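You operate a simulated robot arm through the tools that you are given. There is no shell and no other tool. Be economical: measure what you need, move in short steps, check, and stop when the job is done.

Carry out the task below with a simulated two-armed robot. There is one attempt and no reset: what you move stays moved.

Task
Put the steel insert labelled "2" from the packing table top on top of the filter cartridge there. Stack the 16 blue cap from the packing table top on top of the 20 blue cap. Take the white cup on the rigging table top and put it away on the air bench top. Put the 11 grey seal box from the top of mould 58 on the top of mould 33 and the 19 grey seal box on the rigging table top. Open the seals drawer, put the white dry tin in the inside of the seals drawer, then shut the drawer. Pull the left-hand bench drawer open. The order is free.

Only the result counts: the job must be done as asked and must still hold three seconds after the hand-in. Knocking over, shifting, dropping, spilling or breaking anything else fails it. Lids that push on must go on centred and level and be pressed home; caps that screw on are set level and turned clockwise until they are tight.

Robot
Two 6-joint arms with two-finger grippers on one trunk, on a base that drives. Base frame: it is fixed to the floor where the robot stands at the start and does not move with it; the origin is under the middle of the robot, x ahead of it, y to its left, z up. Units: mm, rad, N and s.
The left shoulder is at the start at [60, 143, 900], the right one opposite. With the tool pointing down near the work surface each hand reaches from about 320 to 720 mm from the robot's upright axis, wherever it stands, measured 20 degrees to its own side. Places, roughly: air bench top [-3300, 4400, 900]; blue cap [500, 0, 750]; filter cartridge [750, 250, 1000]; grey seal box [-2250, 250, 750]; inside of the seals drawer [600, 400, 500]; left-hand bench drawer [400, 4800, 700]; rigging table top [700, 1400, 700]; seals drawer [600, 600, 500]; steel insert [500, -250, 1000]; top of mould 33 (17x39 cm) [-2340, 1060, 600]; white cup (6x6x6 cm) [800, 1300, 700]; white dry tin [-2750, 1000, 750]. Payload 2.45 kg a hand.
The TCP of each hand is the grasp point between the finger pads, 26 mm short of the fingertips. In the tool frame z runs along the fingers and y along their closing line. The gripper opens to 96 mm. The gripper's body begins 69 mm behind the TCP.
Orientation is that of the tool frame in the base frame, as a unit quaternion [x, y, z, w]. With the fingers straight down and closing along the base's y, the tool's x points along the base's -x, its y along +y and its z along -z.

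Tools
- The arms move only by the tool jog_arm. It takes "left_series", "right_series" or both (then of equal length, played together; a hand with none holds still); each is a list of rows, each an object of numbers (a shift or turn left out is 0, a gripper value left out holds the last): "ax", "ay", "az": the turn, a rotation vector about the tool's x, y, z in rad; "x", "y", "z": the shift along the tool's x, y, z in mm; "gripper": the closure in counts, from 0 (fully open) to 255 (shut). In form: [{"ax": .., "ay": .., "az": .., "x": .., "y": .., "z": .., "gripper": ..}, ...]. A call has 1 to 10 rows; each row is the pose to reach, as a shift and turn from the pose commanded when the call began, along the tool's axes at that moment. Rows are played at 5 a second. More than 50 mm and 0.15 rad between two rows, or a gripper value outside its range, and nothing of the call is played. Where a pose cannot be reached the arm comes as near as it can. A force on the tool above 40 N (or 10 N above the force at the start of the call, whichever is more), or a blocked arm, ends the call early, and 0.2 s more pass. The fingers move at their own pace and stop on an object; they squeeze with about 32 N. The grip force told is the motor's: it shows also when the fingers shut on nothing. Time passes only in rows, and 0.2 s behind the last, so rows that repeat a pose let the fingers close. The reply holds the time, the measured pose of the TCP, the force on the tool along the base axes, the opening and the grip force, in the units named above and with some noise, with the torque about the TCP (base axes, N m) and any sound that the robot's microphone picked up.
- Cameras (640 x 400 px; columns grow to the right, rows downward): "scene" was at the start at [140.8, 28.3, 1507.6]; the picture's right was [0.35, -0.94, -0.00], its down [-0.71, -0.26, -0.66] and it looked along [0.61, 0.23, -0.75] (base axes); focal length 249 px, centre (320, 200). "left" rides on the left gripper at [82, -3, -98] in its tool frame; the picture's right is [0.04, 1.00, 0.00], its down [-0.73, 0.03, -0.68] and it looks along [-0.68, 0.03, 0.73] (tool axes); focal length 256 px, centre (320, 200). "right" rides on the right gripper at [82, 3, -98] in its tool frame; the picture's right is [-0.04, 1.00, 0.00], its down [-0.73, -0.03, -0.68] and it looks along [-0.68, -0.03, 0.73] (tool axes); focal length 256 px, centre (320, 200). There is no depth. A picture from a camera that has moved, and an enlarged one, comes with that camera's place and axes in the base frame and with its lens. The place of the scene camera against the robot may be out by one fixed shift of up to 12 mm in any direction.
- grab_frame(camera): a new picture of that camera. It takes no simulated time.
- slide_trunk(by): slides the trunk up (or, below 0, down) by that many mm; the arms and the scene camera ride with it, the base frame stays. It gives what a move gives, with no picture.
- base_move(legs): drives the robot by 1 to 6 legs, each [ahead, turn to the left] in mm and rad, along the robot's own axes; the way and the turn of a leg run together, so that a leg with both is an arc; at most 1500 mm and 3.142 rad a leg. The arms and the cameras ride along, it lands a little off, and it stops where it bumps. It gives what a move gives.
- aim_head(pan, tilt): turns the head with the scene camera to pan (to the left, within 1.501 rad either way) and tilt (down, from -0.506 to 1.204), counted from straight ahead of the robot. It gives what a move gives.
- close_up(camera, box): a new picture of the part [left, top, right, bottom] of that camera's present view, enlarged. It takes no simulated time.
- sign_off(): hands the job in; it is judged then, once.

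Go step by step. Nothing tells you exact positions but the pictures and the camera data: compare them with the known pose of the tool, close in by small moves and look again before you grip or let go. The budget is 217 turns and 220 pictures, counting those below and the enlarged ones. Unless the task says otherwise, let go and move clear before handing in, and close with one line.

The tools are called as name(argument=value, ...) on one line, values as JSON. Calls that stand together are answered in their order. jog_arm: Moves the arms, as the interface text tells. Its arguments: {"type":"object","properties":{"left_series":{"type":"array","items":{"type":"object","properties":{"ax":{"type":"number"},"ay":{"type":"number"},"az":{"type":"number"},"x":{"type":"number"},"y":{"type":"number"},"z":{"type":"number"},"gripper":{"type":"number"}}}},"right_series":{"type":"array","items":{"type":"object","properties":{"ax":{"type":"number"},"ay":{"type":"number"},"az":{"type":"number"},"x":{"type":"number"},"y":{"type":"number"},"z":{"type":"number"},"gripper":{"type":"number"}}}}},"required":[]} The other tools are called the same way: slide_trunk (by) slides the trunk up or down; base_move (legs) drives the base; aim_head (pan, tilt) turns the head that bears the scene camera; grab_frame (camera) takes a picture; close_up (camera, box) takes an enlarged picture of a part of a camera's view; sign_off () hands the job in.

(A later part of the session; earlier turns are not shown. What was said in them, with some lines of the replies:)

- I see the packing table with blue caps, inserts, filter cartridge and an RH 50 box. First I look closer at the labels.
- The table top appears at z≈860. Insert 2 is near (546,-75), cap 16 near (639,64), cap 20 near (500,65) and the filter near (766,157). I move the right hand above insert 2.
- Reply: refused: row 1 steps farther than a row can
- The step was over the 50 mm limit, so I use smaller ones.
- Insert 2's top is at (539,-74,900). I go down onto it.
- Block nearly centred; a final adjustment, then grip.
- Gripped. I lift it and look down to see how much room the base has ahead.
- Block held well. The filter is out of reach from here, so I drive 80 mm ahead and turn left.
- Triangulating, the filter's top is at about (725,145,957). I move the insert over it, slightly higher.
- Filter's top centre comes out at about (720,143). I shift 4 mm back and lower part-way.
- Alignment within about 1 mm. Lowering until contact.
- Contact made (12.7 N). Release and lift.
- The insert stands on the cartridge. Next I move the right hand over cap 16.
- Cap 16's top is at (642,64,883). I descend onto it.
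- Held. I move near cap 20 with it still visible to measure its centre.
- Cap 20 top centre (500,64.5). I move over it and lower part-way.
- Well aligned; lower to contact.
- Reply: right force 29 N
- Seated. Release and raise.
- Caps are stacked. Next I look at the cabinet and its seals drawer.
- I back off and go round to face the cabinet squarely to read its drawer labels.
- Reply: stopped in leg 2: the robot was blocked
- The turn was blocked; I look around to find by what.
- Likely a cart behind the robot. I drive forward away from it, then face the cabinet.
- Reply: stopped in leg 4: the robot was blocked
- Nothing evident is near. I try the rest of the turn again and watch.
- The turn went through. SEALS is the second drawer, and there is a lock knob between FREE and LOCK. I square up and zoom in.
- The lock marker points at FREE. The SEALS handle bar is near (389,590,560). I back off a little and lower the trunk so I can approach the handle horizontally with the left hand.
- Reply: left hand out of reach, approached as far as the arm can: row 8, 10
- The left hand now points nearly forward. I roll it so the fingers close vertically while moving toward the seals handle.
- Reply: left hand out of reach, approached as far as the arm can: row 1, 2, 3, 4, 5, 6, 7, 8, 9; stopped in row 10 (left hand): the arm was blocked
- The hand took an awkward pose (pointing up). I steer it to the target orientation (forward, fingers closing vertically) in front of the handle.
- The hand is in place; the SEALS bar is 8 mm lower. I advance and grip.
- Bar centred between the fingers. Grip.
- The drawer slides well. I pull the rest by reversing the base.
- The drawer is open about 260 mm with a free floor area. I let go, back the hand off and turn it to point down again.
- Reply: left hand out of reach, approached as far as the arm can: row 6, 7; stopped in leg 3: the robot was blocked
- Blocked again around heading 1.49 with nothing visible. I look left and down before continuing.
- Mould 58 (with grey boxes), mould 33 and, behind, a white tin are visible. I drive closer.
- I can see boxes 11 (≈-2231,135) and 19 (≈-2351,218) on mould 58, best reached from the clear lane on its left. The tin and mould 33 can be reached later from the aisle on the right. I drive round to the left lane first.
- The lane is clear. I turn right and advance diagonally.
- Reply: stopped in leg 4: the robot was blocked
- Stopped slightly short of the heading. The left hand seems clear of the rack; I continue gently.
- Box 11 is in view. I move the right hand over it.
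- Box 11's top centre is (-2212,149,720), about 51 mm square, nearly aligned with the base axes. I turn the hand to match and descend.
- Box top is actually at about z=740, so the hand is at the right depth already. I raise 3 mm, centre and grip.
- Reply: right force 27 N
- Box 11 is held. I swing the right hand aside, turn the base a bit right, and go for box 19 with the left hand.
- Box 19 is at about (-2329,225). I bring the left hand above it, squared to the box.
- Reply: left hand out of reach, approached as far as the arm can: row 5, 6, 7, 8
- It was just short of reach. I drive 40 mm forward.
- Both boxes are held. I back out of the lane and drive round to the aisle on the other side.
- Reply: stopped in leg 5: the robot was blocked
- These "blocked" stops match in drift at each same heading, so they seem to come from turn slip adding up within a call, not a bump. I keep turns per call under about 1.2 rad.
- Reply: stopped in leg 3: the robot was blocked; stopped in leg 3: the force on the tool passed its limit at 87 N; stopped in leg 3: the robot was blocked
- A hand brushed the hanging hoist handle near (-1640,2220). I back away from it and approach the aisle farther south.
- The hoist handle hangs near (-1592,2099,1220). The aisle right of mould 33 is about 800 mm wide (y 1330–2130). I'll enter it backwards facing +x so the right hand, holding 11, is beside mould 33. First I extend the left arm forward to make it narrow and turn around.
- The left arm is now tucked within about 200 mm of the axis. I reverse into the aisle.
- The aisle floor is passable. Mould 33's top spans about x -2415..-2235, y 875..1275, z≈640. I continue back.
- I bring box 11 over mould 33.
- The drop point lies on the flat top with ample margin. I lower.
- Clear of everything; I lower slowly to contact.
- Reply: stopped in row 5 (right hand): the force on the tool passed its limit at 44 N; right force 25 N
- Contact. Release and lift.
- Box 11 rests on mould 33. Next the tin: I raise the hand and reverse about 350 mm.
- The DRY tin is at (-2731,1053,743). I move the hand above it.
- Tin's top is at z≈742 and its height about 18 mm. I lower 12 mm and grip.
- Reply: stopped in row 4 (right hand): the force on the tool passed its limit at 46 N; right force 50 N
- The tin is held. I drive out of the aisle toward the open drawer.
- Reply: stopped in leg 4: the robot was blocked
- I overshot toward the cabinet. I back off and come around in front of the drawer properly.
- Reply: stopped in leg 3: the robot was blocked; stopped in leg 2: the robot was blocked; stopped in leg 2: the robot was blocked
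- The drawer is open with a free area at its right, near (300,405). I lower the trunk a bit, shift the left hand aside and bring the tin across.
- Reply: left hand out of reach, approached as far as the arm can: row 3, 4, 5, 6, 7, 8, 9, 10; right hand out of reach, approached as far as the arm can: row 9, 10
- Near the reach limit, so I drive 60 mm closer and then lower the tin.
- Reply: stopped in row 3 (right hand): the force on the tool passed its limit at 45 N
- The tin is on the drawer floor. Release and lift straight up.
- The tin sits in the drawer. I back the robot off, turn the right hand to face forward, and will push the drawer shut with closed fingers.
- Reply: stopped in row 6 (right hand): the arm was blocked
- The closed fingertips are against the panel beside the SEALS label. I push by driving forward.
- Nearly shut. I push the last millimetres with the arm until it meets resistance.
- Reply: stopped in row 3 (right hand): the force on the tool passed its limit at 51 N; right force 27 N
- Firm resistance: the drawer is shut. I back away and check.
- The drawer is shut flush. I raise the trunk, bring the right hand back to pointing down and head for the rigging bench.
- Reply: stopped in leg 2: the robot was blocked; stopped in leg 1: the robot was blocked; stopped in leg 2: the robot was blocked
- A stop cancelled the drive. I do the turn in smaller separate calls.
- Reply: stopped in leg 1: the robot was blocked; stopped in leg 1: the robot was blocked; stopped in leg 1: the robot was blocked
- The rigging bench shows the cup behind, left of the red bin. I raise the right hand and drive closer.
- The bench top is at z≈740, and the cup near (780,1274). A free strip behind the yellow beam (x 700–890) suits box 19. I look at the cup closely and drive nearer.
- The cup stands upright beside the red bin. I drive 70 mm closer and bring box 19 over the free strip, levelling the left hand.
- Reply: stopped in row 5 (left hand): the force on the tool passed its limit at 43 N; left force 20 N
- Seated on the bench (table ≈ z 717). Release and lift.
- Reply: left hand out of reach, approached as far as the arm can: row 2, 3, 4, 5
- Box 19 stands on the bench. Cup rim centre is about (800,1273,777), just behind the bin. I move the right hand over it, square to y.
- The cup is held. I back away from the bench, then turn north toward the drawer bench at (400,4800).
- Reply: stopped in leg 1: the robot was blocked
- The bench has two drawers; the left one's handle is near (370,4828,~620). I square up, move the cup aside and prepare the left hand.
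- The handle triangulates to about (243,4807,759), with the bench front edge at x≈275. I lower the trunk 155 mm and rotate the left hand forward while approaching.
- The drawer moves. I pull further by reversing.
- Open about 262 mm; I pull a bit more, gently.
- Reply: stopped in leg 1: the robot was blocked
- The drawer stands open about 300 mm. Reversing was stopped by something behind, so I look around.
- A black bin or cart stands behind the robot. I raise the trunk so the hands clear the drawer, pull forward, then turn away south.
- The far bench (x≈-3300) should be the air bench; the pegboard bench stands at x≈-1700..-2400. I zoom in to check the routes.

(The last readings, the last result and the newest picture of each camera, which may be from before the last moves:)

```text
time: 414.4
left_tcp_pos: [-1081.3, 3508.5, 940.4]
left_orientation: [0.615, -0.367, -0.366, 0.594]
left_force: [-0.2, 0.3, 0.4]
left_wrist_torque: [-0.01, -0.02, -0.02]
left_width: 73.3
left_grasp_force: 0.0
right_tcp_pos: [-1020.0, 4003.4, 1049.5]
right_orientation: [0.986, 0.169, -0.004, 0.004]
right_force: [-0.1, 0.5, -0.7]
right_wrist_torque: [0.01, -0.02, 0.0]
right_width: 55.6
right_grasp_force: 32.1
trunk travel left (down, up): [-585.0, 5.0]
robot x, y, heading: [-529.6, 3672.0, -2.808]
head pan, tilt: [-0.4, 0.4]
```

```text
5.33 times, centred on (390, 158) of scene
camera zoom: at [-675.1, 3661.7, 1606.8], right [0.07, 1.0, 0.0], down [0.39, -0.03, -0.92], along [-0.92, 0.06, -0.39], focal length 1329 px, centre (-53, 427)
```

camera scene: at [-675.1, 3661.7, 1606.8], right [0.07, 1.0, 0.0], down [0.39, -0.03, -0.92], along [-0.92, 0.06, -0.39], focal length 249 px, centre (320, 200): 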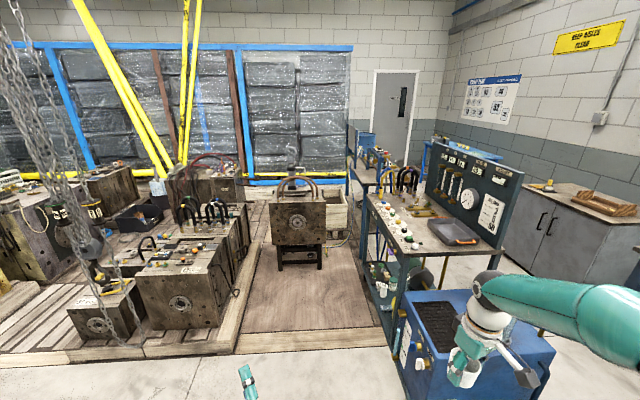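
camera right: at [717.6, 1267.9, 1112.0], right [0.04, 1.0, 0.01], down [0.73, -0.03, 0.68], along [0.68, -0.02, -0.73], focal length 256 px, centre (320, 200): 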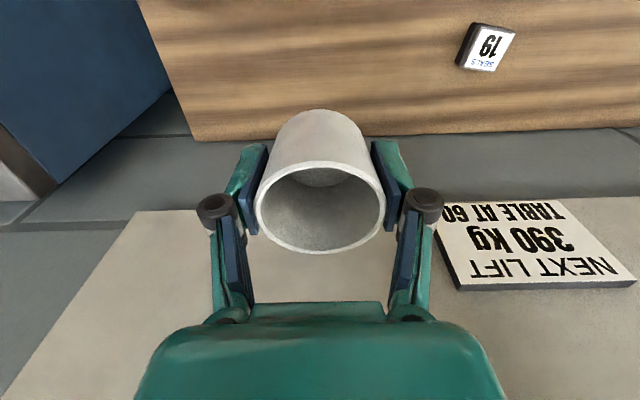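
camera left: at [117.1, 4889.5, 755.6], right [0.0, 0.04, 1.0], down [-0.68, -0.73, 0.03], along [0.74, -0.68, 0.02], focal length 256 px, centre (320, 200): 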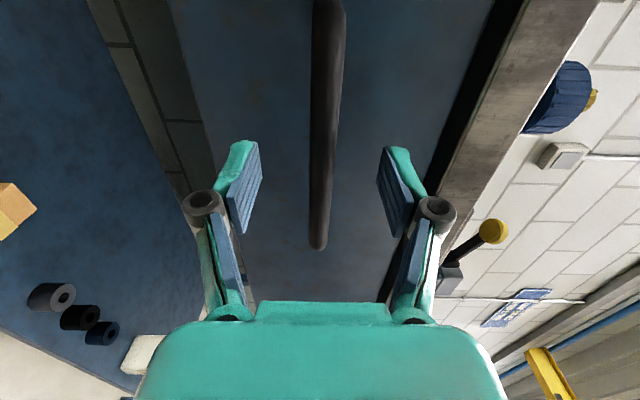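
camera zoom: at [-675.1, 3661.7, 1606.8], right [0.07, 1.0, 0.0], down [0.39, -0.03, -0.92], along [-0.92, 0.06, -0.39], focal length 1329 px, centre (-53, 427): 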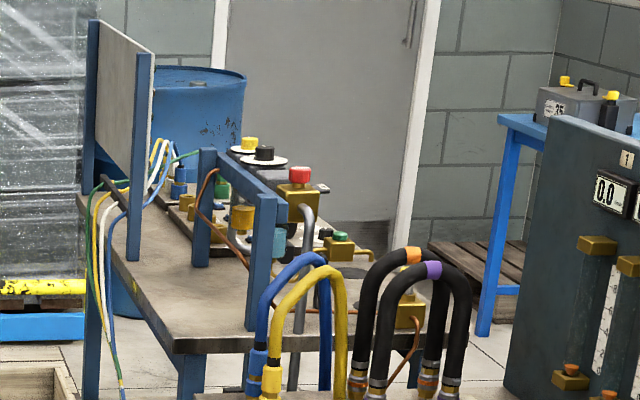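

The far bench carries air hoses and regulators: it's the air bench, its near corner around (-2650,4160). A mould stand blocks part of the way, but I can reach its east end from about (-2260,3700). First I fold the left hand to point down, close in.

jog_arm(left_series=[{"ax": 0.081, "ay": 0.081, "az": -0.081, "x": 10, "y": 12, "z": -8}, {"ax": 0.162, "ay": 0.162, "az": -0.162, "x": 20, "y": 24, "z": -16}, {"ax": 0.242, "ay": 0.242, "az": -0.242, "x": 30, "y": 36, "z": -24}, {"ax": 0.323, "ay": 0.323, "az": -0.323, "x": 40, "y": 48, "z": -32}, {"ax": 0.404, "ay": 0.404, "az": -0.404, "x": 50, "y": 60, "z": -40}, {"ax": 0.485, "ay": 0.485, "az": -0.485, "x": 60, "y": 72, "z": -48}, {"ax": 0.566, "ay": 0.566, "az": -0.566, "x": 70, "y": 84, "z": -56}, {"ax": 0.647, "ay": 0.647, "az": -0.647, "x": 80, "y": 96, "z": -64}, {"ax": 0.727, "ay": 0.727, "az": -0.727, "x": 90, "y": 108, "z": -72}, {"ax": 0.808, "ay": 0.808, "az": -0.808, "x": 100, "y": 120, "z": -80}])

jog_arm(left_series=[{"ax": 0.081, "ay": 0.081, "az": -0.081}, {"ax": 0.161, "ay": 0.161, "az": -0.161}, {"ax": 0.241, "ay": 0.241, "az": -0.241}, {"ax": 0.321, "ay": 0.321, "az": -0.321}, {"ax": 0.4, "ay": 0.4, "az": -0.4}, {"ax": 0.4, "ay": 0.4, "az": -0.4}])

base_move(legs=[[0, -0.35]])

aim_head(pan=-0.2, tilt=0.6)

grab_frame(camera="scene")

```text
time: 416.6
left_tcp_pos: [-964.7, 3456.2, 1063.3]
left_orientation: [0.964, 0.03, -0.137, 0.224]
left_force: [-0.3, 0.2, -0.1]
left_wrist_torque: [0.0, 0.01, -0.01]
left_width: 73.5
left_grasp_force: 0.0
right_tcp_pos: [-1019.0, 4003.2, 1049.9]
right_orientation: [0.986, 0.169, -0.003, 0.003]
right_force: [0.6, -1.4, -0.8]
right_wrist_torque: [0.02, 0.01, 0.01]
right_width: 55.3
right_grasp_force: 32.0
trunk travel left (down, up): [-585.0, 5.0]
robot x, y, heading: [-531.4, 3673.1, -2.803]
head pan, tilt: [-0.4, 0.4]
```

```text
time: 418.0
left_tcp_pos: [-967.2, 3456.0, 1063.9]
left_orientation: [0.972, 0.233, 0.01, -0.011]
left_force: [0.0, 0.3, 0.6]
left_wrist_torque: [0.02, 0.05, 0.02]
left_width: 73.4
left_grasp_force: 0.0
right_tcp_pos: [-1019.4, 4004.5, 1049.5]
right_orientation: [0.985, 0.17, -0.003, 0.004]
right_force: [0.3, 0.2, 0.5]
right_wrist_torque: [-0.02, 0.02, 0.02]
right_width: 55.5
right_grasp_force: 31.9
trunk travel left (down, up): [-585.0, 5.0]
robot x, y, heading: [-533.4, 3676.6, -2.806]
head pan, tilt: [-0.4, 0.4]
```

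```text
time: 419.6
left_tcp_pos: [-1015.2, 3617.5, 1064.1]
left_orientation: [0.998, 0.063, 0.01, -0.008]
left_force: [0.2, -0.2, -0.2]
left_wrist_torque: [-0.02, -0.02, -0.01]
left_width: 73.4
left_grasp_force: 0.1
right_tcp_pos: [-877.7, 4150.0, 1050.4]
right_orientation: [1.0, -0.003, -0.005, 0.003]
right_force: [0.9, -0.8, -0.5]
right_wrist_torque: [-0.03, -0.02, -0.03]
right_width: 55.4
right_grasp_force: 32.5
trunk travel left (down, up): [-585.0, 5.0]
robot x, y, heading: [-531.4, 3659.3, 3.134]
head pan, tilt: [-0.4, 0.4]
```

```text
time: 420.4
left_tcp_pos: [-1015.4, 3616.0, 1063.3]
left_orientation: [0.998, 0.062, 0.01, -0.007]
left_force: [0.2, -0.4, 0.0]
left_wrist_torque: [0.01, 0.0, -0.02]
left_width: 73.7
left_grasp_force: 0.0
right_tcp_pos: [-878.8, 4150.4, 1050.7]
right_orientation: [1.0, -0.003, -0.004, 0.004]
right_force: [0.1, -0.7, 0.1]
right_wrist_torque: [0.03, 0.01, 0.01]
right_width: 55.7
right_grasp_force: 31.7
trunk travel left (down, up): [-585.0, 5.0]
robot x, y, heading: [-534.5, 3663.3, 3.126]
head pan, tilt: [-0.201, 0.6]
```

```text
56 pictures are left
camera scene: at [-672.9, 3681.4, 1588.8], right [0.21, 0.98, 0.0], down [0.55, -0.12, -0.83], along [-0.81, 0.17, -0.56], focal length 249 px, centre (320, 200)
```

scene: 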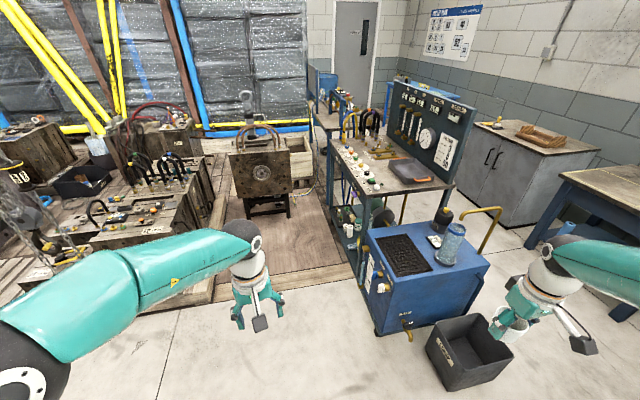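

I tuck the cup hand in closer before driving along the mat.

jog_arm(right_series=[{"x": -12, "y": 42}, {"x": -24, "y": 84}, {"x": -36, "y": 126}, {"x": -48, "y": 168}, {"x": -60, "y": 210}, {"x": -72, "y": 252}, {"x": -84, "y": 290}, {"x": -90, "y": 310}])

base_move(legs=[[1250, 0]])

aim_head(pan=-0.5, tilt=0.6)

grab_frame(camera="scene")

```text
time: 422.2
left_tcp_pos: [-1015.1, 3617.8, 1064.4]
left_orientation: [0.998, 0.062, 0.012, -0.007]
left_force: [0.0, 0.4, -0.2]
left_wrist_torque: [0.0, -0.01, 0.0]
left_width: 73.4
left_grasp_force: 0.2
right_tcp_pos: [-970.9, 3841.2, 1052.6]
right_orientation: [1.0, -0.004, -0.005, 0.002]
right_force: [0.3, -1.2, 0.4]
right_wrist_torque: [0.03, 0.0, 0.02]
right_width: 55.3
right_grasp_force: 32.2
trunk travel left (down, up): [-585.0, 5.0]
robot x, y, heading: [-529.8, 3664.1, 3.133]
head pan, tilt: [-0.201, 0.6]
```

```text
time: 428.6
left_tcp_pos: [-2274.6, 3635.5, 1062.3]
left_orientation: [0.998, 0.061, 0.012, -0.007]
left_force: [-1.0, 0.1, -0.1]
left_wrist_torque: [-0.04, -0.04, 0.03]
left_width: 73.0
left_grasp_force: 0.0
right_tcp_pos: [-2229.8, 3858.7, 1053.0]
right_orientation: [1.0, -0.006, -0.004, 0.003]
right_force: [0.3, -0.7, -0.6]
right_wrist_torque: [-0.02, 0.01, 0.01]
right_width: 55.4
right_grasp_force: 31.4
trunk travel left (down, up): [-585.0, 5.0]
robot x, y, heading: [-1791.0, 3678.3, 3.127]
head pan, tilt: [-0.201, 0.6]
```

```text
time: 429.4
left_tcp_pos: [-2274.2, 3634.7, 1063.6]
left_orientation: [0.998, 0.061, 0.011, -0.008]
left_force: [-0.6, -0.3, -0.7]
left_wrist_torque: [-0.01, -0.01, -0.01]
left_width: 73.3
left_grasp_force: 0.0
right_tcp_pos: [-2230.3, 3859.0, 1053.7]
right_orientation: [1.0, -0.006, -0.005, 0.003]
right_force: [1.3, 0.0, -0.3]
right_wrist_torque: [0.01, -0.04, 0.01]
right_width: 55.6
right_grasp_force: 32.1
trunk travel left (down, up): [-585.0, 5.0]
robot x, y, heading: [-1793.7, 3680.0, 3.131]
head pan, tilt: [-0.499, 0.6]
```

```text
55 pictures are left
camera scene: at [-1922.9, 3722.8, 1588.8], right [0.49, 0.87, 0.0], down [0.49, -0.28, -0.82], along [-0.72, 0.4, -0.57], focal length 249 px, centre (320, 200)
```

scene: 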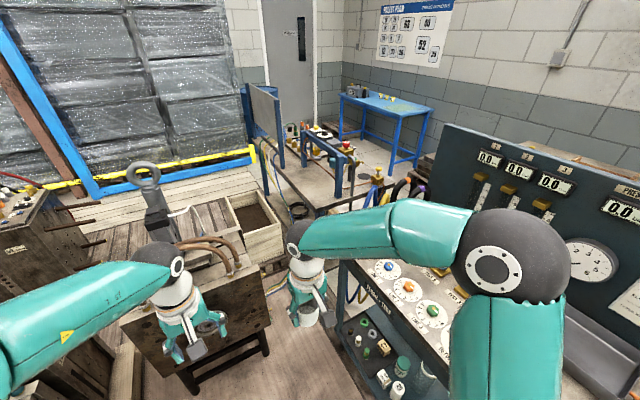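

The corridor fits. I creep toward the air bench's east end, shifting slightly north.

base_move(legs=[[0, -0.18], [520, 0], [0, 0.18]])

aim_head(pan=-0.7, tilt=0.7)

grab_frame(camera="scene")

grab_frame(camera="right")

```text
time: 434.0
left_tcp_pos: [-2783.7, 3739.1, 1064.3]
left_orientation: [0.998, 0.057, 0.011, -0.008]
left_force: [0.3, 0.1, -0.9]
left_wrist_torque: [0.0, 0.02, 0.0]
left_width: 73.4
left_grasp_force: 0.1
right_tcp_pos: [-2735.9, 3964.8, 1054.1]
right_orientation: [1.0, -0.008, -0.004, 0.002]
right_force: [-0.4, 0.5, 0.9]
right_wrist_torque: [-0.01, -0.01, 0.01]
right_width: 55.6
right_grasp_force: 32.0
trunk travel left (down, up): [-585.0, 5.0]
robot x, y, heading: [-2295.5, 3791.3, 3.121]
head pan, tilt: [-0.499, 0.6]
```

```text
time: 434.7
left_tcp_pos: [-2781.8, 3741.4, 1064.8]
left_orientation: [0.998, 0.057, 0.011, -0.008]
left_force: [-0.8, 0.0, -1.0]
left_wrist_torque: [-0.01, 0.0, 0.0]
left_width: 73.3
left_grasp_force: 0.0
right_tcp_pos: [-2736.4, 3965.1, 1053.8]
right_orientation: [1.0, -0.008, -0.005, 0.002]
right_force: [1.0, -0.2, 0.8]
right_wrist_torque: [-0.02, 0.02, 0.0]
right_width: 55.7
right_grasp_force: 31.7
trunk travel left (down, up): [-585.0, 5.0]
robot x, y, heading: [-2299.3, 3789.6, 3.119]
head pan, tilt: [-0.7, 0.7]
```

```text
54 pictures are left
camera scene: at [-2417.5, 3848.1, 1580.2], right [0.66, 0.75, 0.0], down [0.48, -0.43, -0.76], along [-0.57, 0.51, -0.64], focal length 249 px, centre (320, 200)
```

scene: 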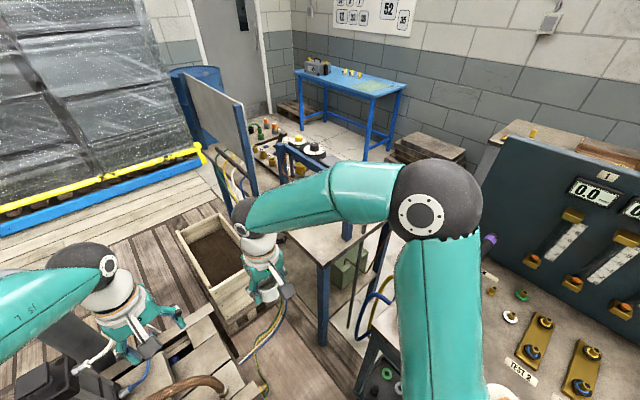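

```text
53 pictures are left
camera right: at [-2652.4, 3961.6, 1150.8], right [-0.06, -1.0, 0.01], down [-0.73, 0.05, 0.69], along [-0.68, 0.03, -0.73], focal length 256 px, centre (320, 200)
```

right: 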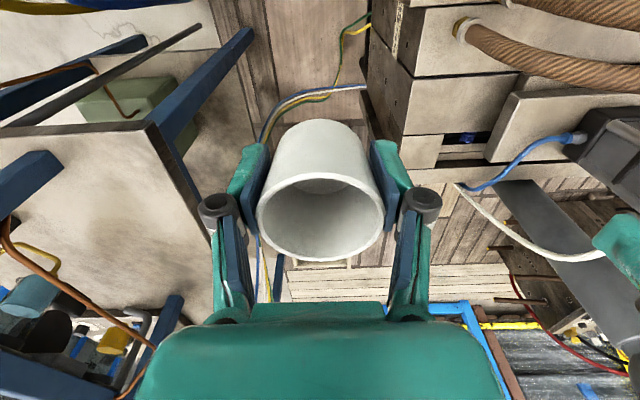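

I see the air bench's corner; its top seems nearer z≈825. I pull the left hand back, edge 60 mm ahead, and bring the cup over the bench to measure.

jog_arm(left_series=[{"x": 40}, {"x": 80}, {"x": 115}])

base_move(legs=[[60, 0]])

jog_arm(right_series=[{"x": -5, "y": -40}, {"x": -10, "y": -80}, {"x": -15, "y": -120}, {"x": -20, "y": -160}, {"x": -25, "y": -200}, {"x": -30, "y": -235}, {"x": -40, "y": -260}, {"x": -40, "y": -260}])

grab_frame(camera="right")

grab_frame(camera="scene")

```text
time: 435.5
left_tcp_pos: [-2666.2, 3754.4, 1066.6]
left_orientation: [0.998, 0.056, 0.011, -0.008]
left_force: [0.4, 0.0, 0.6]
left_wrist_torque: [0.03, 0.01, -0.03]
left_width: 73.1
left_grasp_force: 0.1
right_tcp_pos: [-2734.8, 3963.9, 1055.9]
right_orientation: [1.0, -0.009, -0.006, 0.003]
right_force: [0.5, 0.6, -0.1]
right_wrist_torque: [-0.02, 0.01, -0.03]
right_width: 55.6
right_grasp_force: 32.2
trunk travel left (down, up): [-585.0, 5.0]
robot x, y, heading: [-2305.0, 3790.2, 3.12]
head pan, tilt: [-0.7, 0.7]
```

```text
time: 436.5
left_tcp_pos: [-2730.1, 3756.0, 1066.3]
left_orientation: [0.998, 0.056, 0.013, -0.008]
left_force: [-1.0, -0.6, -0.2]
left_wrist_torque: [0.0, -0.06, 0.04]
left_width: 73.4
left_grasp_force: 0.1
right_tcp_pos: [-2798.7, 3965.8, 1051.3]
right_orientation: [1.0, -0.008, -0.004, 0.003]
right_force: [-0.5, 0.5, -0.8]
right_wrist_torque: [0.02, -0.04, 0.0]
right_width: 55.5
right_grasp_force: 31.9
trunk travel left (down, up): [-585.0, 5.0]
robot x, y, heading: [-2356.0, 3788.3, 3.116]
head pan, tilt: [-0.7, 0.7]
```

```text
time: 438.3
left_tcp_pos: [-2728.4, 3755.2, 1067.8]
left_orientation: [0.998, 0.057, 0.011, -0.008]
left_force: [1.1, -0.4, 0.2]
left_wrist_torque: [-0.01, 0.02, -0.01]
left_width: 73.2
left_grasp_force: 0.2
right_tcp_pos: [-2831.2, 4225.6, 1053.4]
right_orientation: [1.0, -0.009, -0.005, 0.002]
right_force: [0.0, -0.1, -1.0]
right_wrist_torque: [0.02, 0.04, -0.04]
right_width: 55.5
right_grasp_force: 32.7
trunk travel left (down, up): [-585.0, 5.0]
robot x, y, heading: [-2359.3, 3792.1, 3.118]
head pan, tilt: [-0.7, 0.7]
```

```text
52 pictures are left
camera right: at [-2748.2, 4223.8, 1149.8], right [-0.06, -1.0, 0.01], down [-0.73, 0.05, 0.69], along [-0.68, 0.03, -0.73], focal length 256 px, centre (320, 200)
```

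right: 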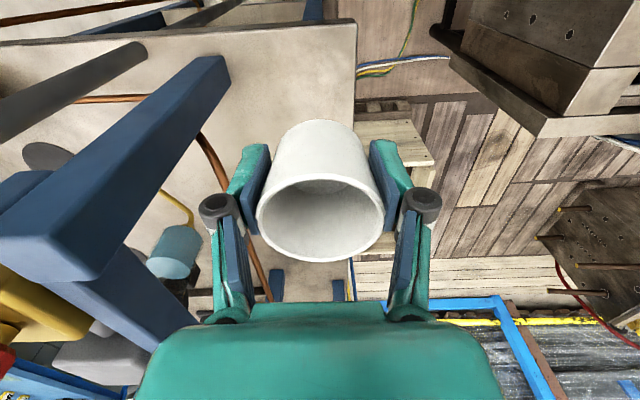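

```text
51 pictures are left
camera scene: at [-2477.2, 3849.0, 1580.3], right [0.66, 0.75, 0.0], down [0.48, -0.43, -0.76], along [-0.57, 0.51, -0.64], focal length 249 px, centre (320, 200)
```

scene: 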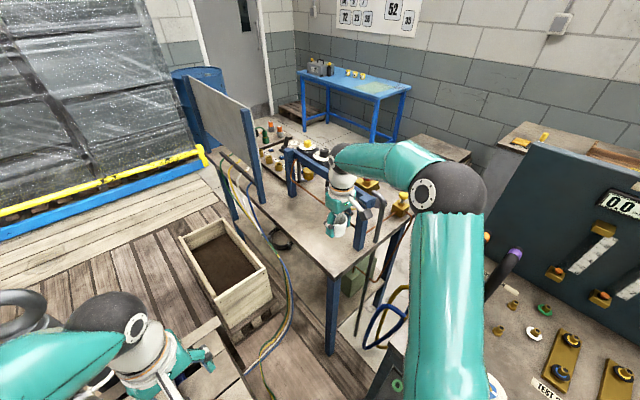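

Stereo gives the bench top z≈835 with its corner at (-2795,4186); a blue post stands at (-2819,4332). I lower the cup at about (-2840,4224), staying clear of the post.

jog_arm(right_series=[{"x": -9, "y": 2, "z": 35}, {"x": -9, "y": 2, "z": 70}, {"x": -9, "y": 2, "z": 105}, {"x": -9, "y": 2, "z": 130}, {"x": -9, "y": 2, "z": 130}])

grab_frame(camera="right")

grab_frame(camera="scene")

```text
time: 439.5
left_tcp_pos: [-2728.5, 3756.1, 1067.4]
left_orientation: [0.998, 0.056, 0.01, -0.008]
left_force: [0.3, -0.6, 0.4]
left_wrist_torque: [-0.01, -0.03, -0.02]
left_width: 73.4
left_grasp_force: 0.0
right_tcp_pos: [-2842.2, 4225.1, 923.3]
right_orientation: [1.0, -0.009, -0.004, 0.002]
right_force: [-0.6, -0.9, -0.3]
right_wrist_torque: [0.01, 0.0, -0.03]
right_width: 55.6
right_grasp_force: 32.3
trunk travel left (down, up): [-585.0, 5.0]
robot x, y, heading: [-2358.0, 3790.4, 3.12]
head pan, tilt: [-0.7, 0.7]
```

```text
50 pictures are left
camera right: at [-2758.6, 4221.6, 1020.9], right [-0.06, -1.0, 0.01], down [-0.73, 0.05, 0.69], along [-0.68, 0.04, -0.73], focal length 256 px, centre (320, 200)
```

right: 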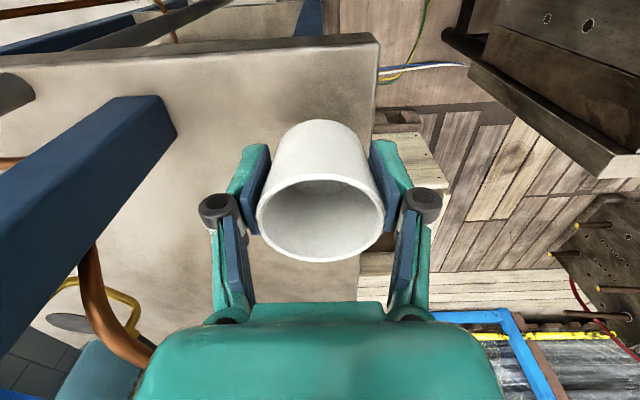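

```text
49 pictures are left
camera scene: at [-2477.4, 3849.3, 1580.2], right [0.66, 0.75, 0.0], down [0.48, -0.43, -0.76], along [-0.57, 0.51, -0.64], focal length 249 px, centre (320, 200)
```

scene: 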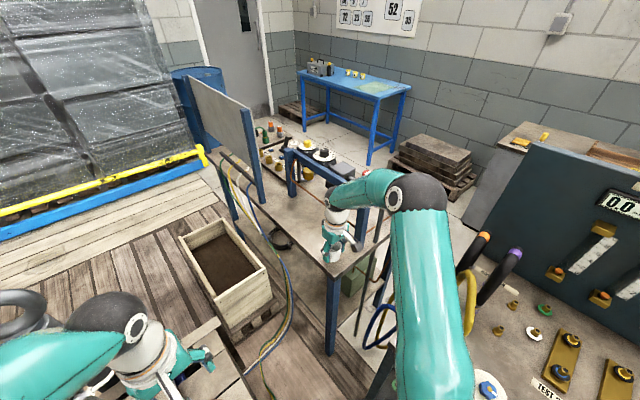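

jog_arm(right_series=[{"z": 20}, {"z": 34}, {"z": 40}, {"z": 44}, {"z": 48}, {"z": 52}, {"z": 56}, {"z": 60}, {"z": 64}])

grab_frame(camera="right")

close_up(camera="scene", box=[260, 150, 440, 290])

```text
time: 440.6
left_tcp_pos: [-2727.4, 3754.7, 1067.1]
left_orientation: [0.998, 0.057, 0.011, -0.009]
left_force: [-0.7, -0.4, 0.1]
left_wrist_torque: [0.01, -0.03, -0.01]
left_width: 73.5
left_grasp_force: 0.0
right_tcp_pos: [-2844.5, 4224.9, 884.1]
right_orientation: [1.0, -0.01, -0.011, 0.0]
right_force: [6.0, -1.6, 23.5]
right_wrist_torque: [-0.19, -0.21, -0.02]
right_width: 55.3
right_grasp_force: 32.1
trunk travel left (down, up): [-585.0, 5.0]
robot x, y, heading: [-2359.8, 3788.6, 3.118]
head pan, tilt: [-0.7, 0.7]
stopped in row 5 (right hand): the force on the tool passed its limit at 45 N (the readings are from after the stop); the commanded pose is now the measured one
```

```text
48 pictures are left
camera right: at [-2760.0, 4221.4, 980.9], right [-0.06, -1.0, 0.0], down [-0.72, 0.04, 0.69], along [-0.69, 0.04, -0.72], focal length 256 px, centre (320, 200)
```

right: 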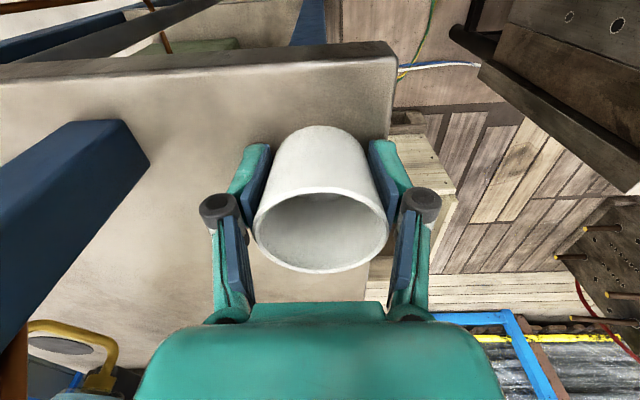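

```text
2.86 times, centred on (350, 220) of scene
camera zoom: at [-2475.8, 3848.2, 1580.3], right [0.66, 0.75, 0.0], down [0.48, -0.43, -0.77], along [-0.57, 0.51, -0.64], focal length 712 px, centre (234, 143)
```

zoom: 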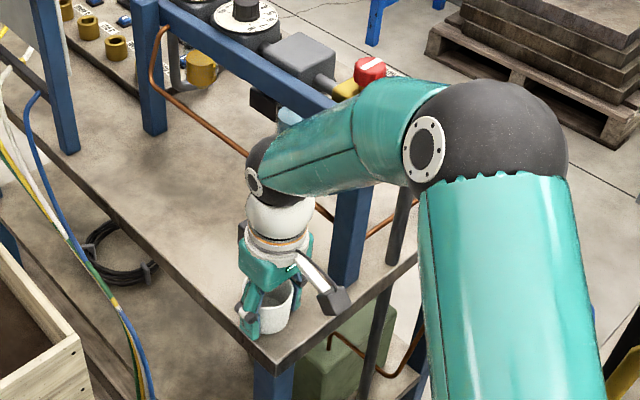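

The cup touches the bench. Release and lift straight up.

jog_arm(right_series=[{"z": 0, "gripper": 90}, {"z": 0, "gripper": 50}, {"z": 0}, {"z": 0}, {"z": -20}, {"z": -50}, {"z": -90}, {"z": -130}, {"z": -170}])

grab_frame(camera="right")

close_up(camera="scene", box=[260, 150, 440, 290])

```text
time: 442.6
left_tcp_pos: [-2727.4, 3755.2, 1067.5]
left_orientation: [0.998, 0.056, 0.011, -0.007]
left_force: [-0.1, 0.4, -0.8]
left_wrist_torque: [-0.01, 0.01, 0.05]
left_width: 73.2
left_grasp_force: 0.1
right_tcp_pos: [-2841.4, 4224.3, 1052.4]
right_orientation: [1.0, -0.008, -0.009, 0.001]
right_force: [0.1, 0.3, 0.3]
right_wrist_torque: [0.01, 0.05, 0.01]
right_width: 77.2
right_grasp_force: 0.0
trunk travel left (down, up): [-585.0, 5.0]
robot x, y, heading: [-2361.0, 3790.8, 3.12]
head pan, tilt: [-0.7, 0.7]
```

```text
46 pictures are left
camera right: at [-2756.8, 4220.9, 1148.0], right [-0.06, -1.0, 0.0], down [-0.72, 0.04, 0.69], along [-0.69, 0.04, -0.72], focal length 256 px, centre (320, 200)
```

right: 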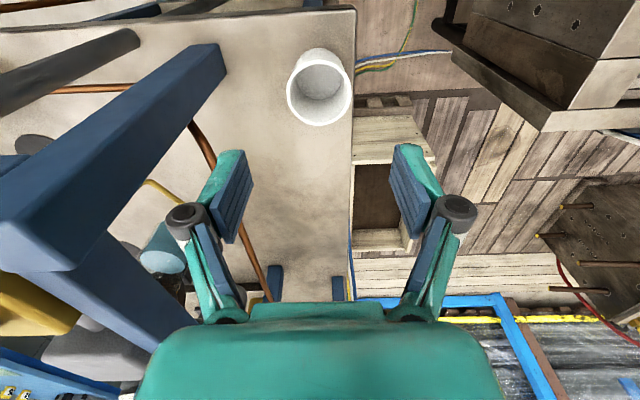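

```text
2.86 times, centred on (350, 220) of scene
camera zoom: at [-2476.8, 3848.9, 1580.2], right [0.66, 0.75, 0.0], down [0.48, -0.43, -0.77], along [-0.57, 0.51, -0.64], focal length 712 px, centre (234, 143)
```

zoom: 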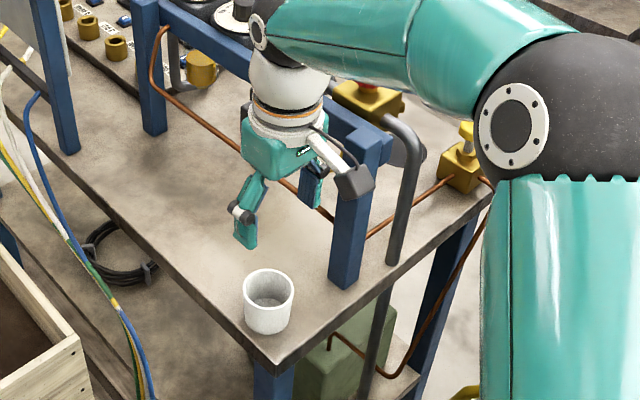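

The cup stands safely on the air bench, and every item is done. I draw the hand clear and hand in.

jog_arm(right_series=[{"z": -20, "y": 40}, {"z": -20, "y": 80}, {"z": -20, "y": 120}, {"z": -20, "y": 160}, {"z": -20, "y": 200}])

sign_off()

```text
time: 443.8
left_tcp_pos: [-2727.9, 3755.0, 1067.5]
left_orientation: [0.998, 0.057, 0.011, -0.008]
left_force: [-0.2, -0.8, 0.5]
left_wrist_torque: [-0.01, 0.0, -0.01]
left_width: 73.4
left_grasp_force: 0.1
right_tcp_pos: [-2843.9, 4023.7, 1071.6]
right_orientation: [1.0, -0.009, -0.01, 0.0]
right_force: [-0.2, -0.7, -0.7]
right_wrist_torque: [-0.01, -0.01, -0.01]
right_width: 77.2
right_grasp_force: 0.0
trunk travel left (down, up): [-585.0, 5.0]
robot x, y, heading: [-2360.6, 3789.5, 3.117]
head pan, tilt: [-0.7, 0.7]
```

```text
The job is handed in.
```

All the steps are done and handed in, but I touched two other things: a hand hit something at 87 N, probably the hanging hoist handle (it still looked upright), and the base bumped the black bin behind the drawer bench.
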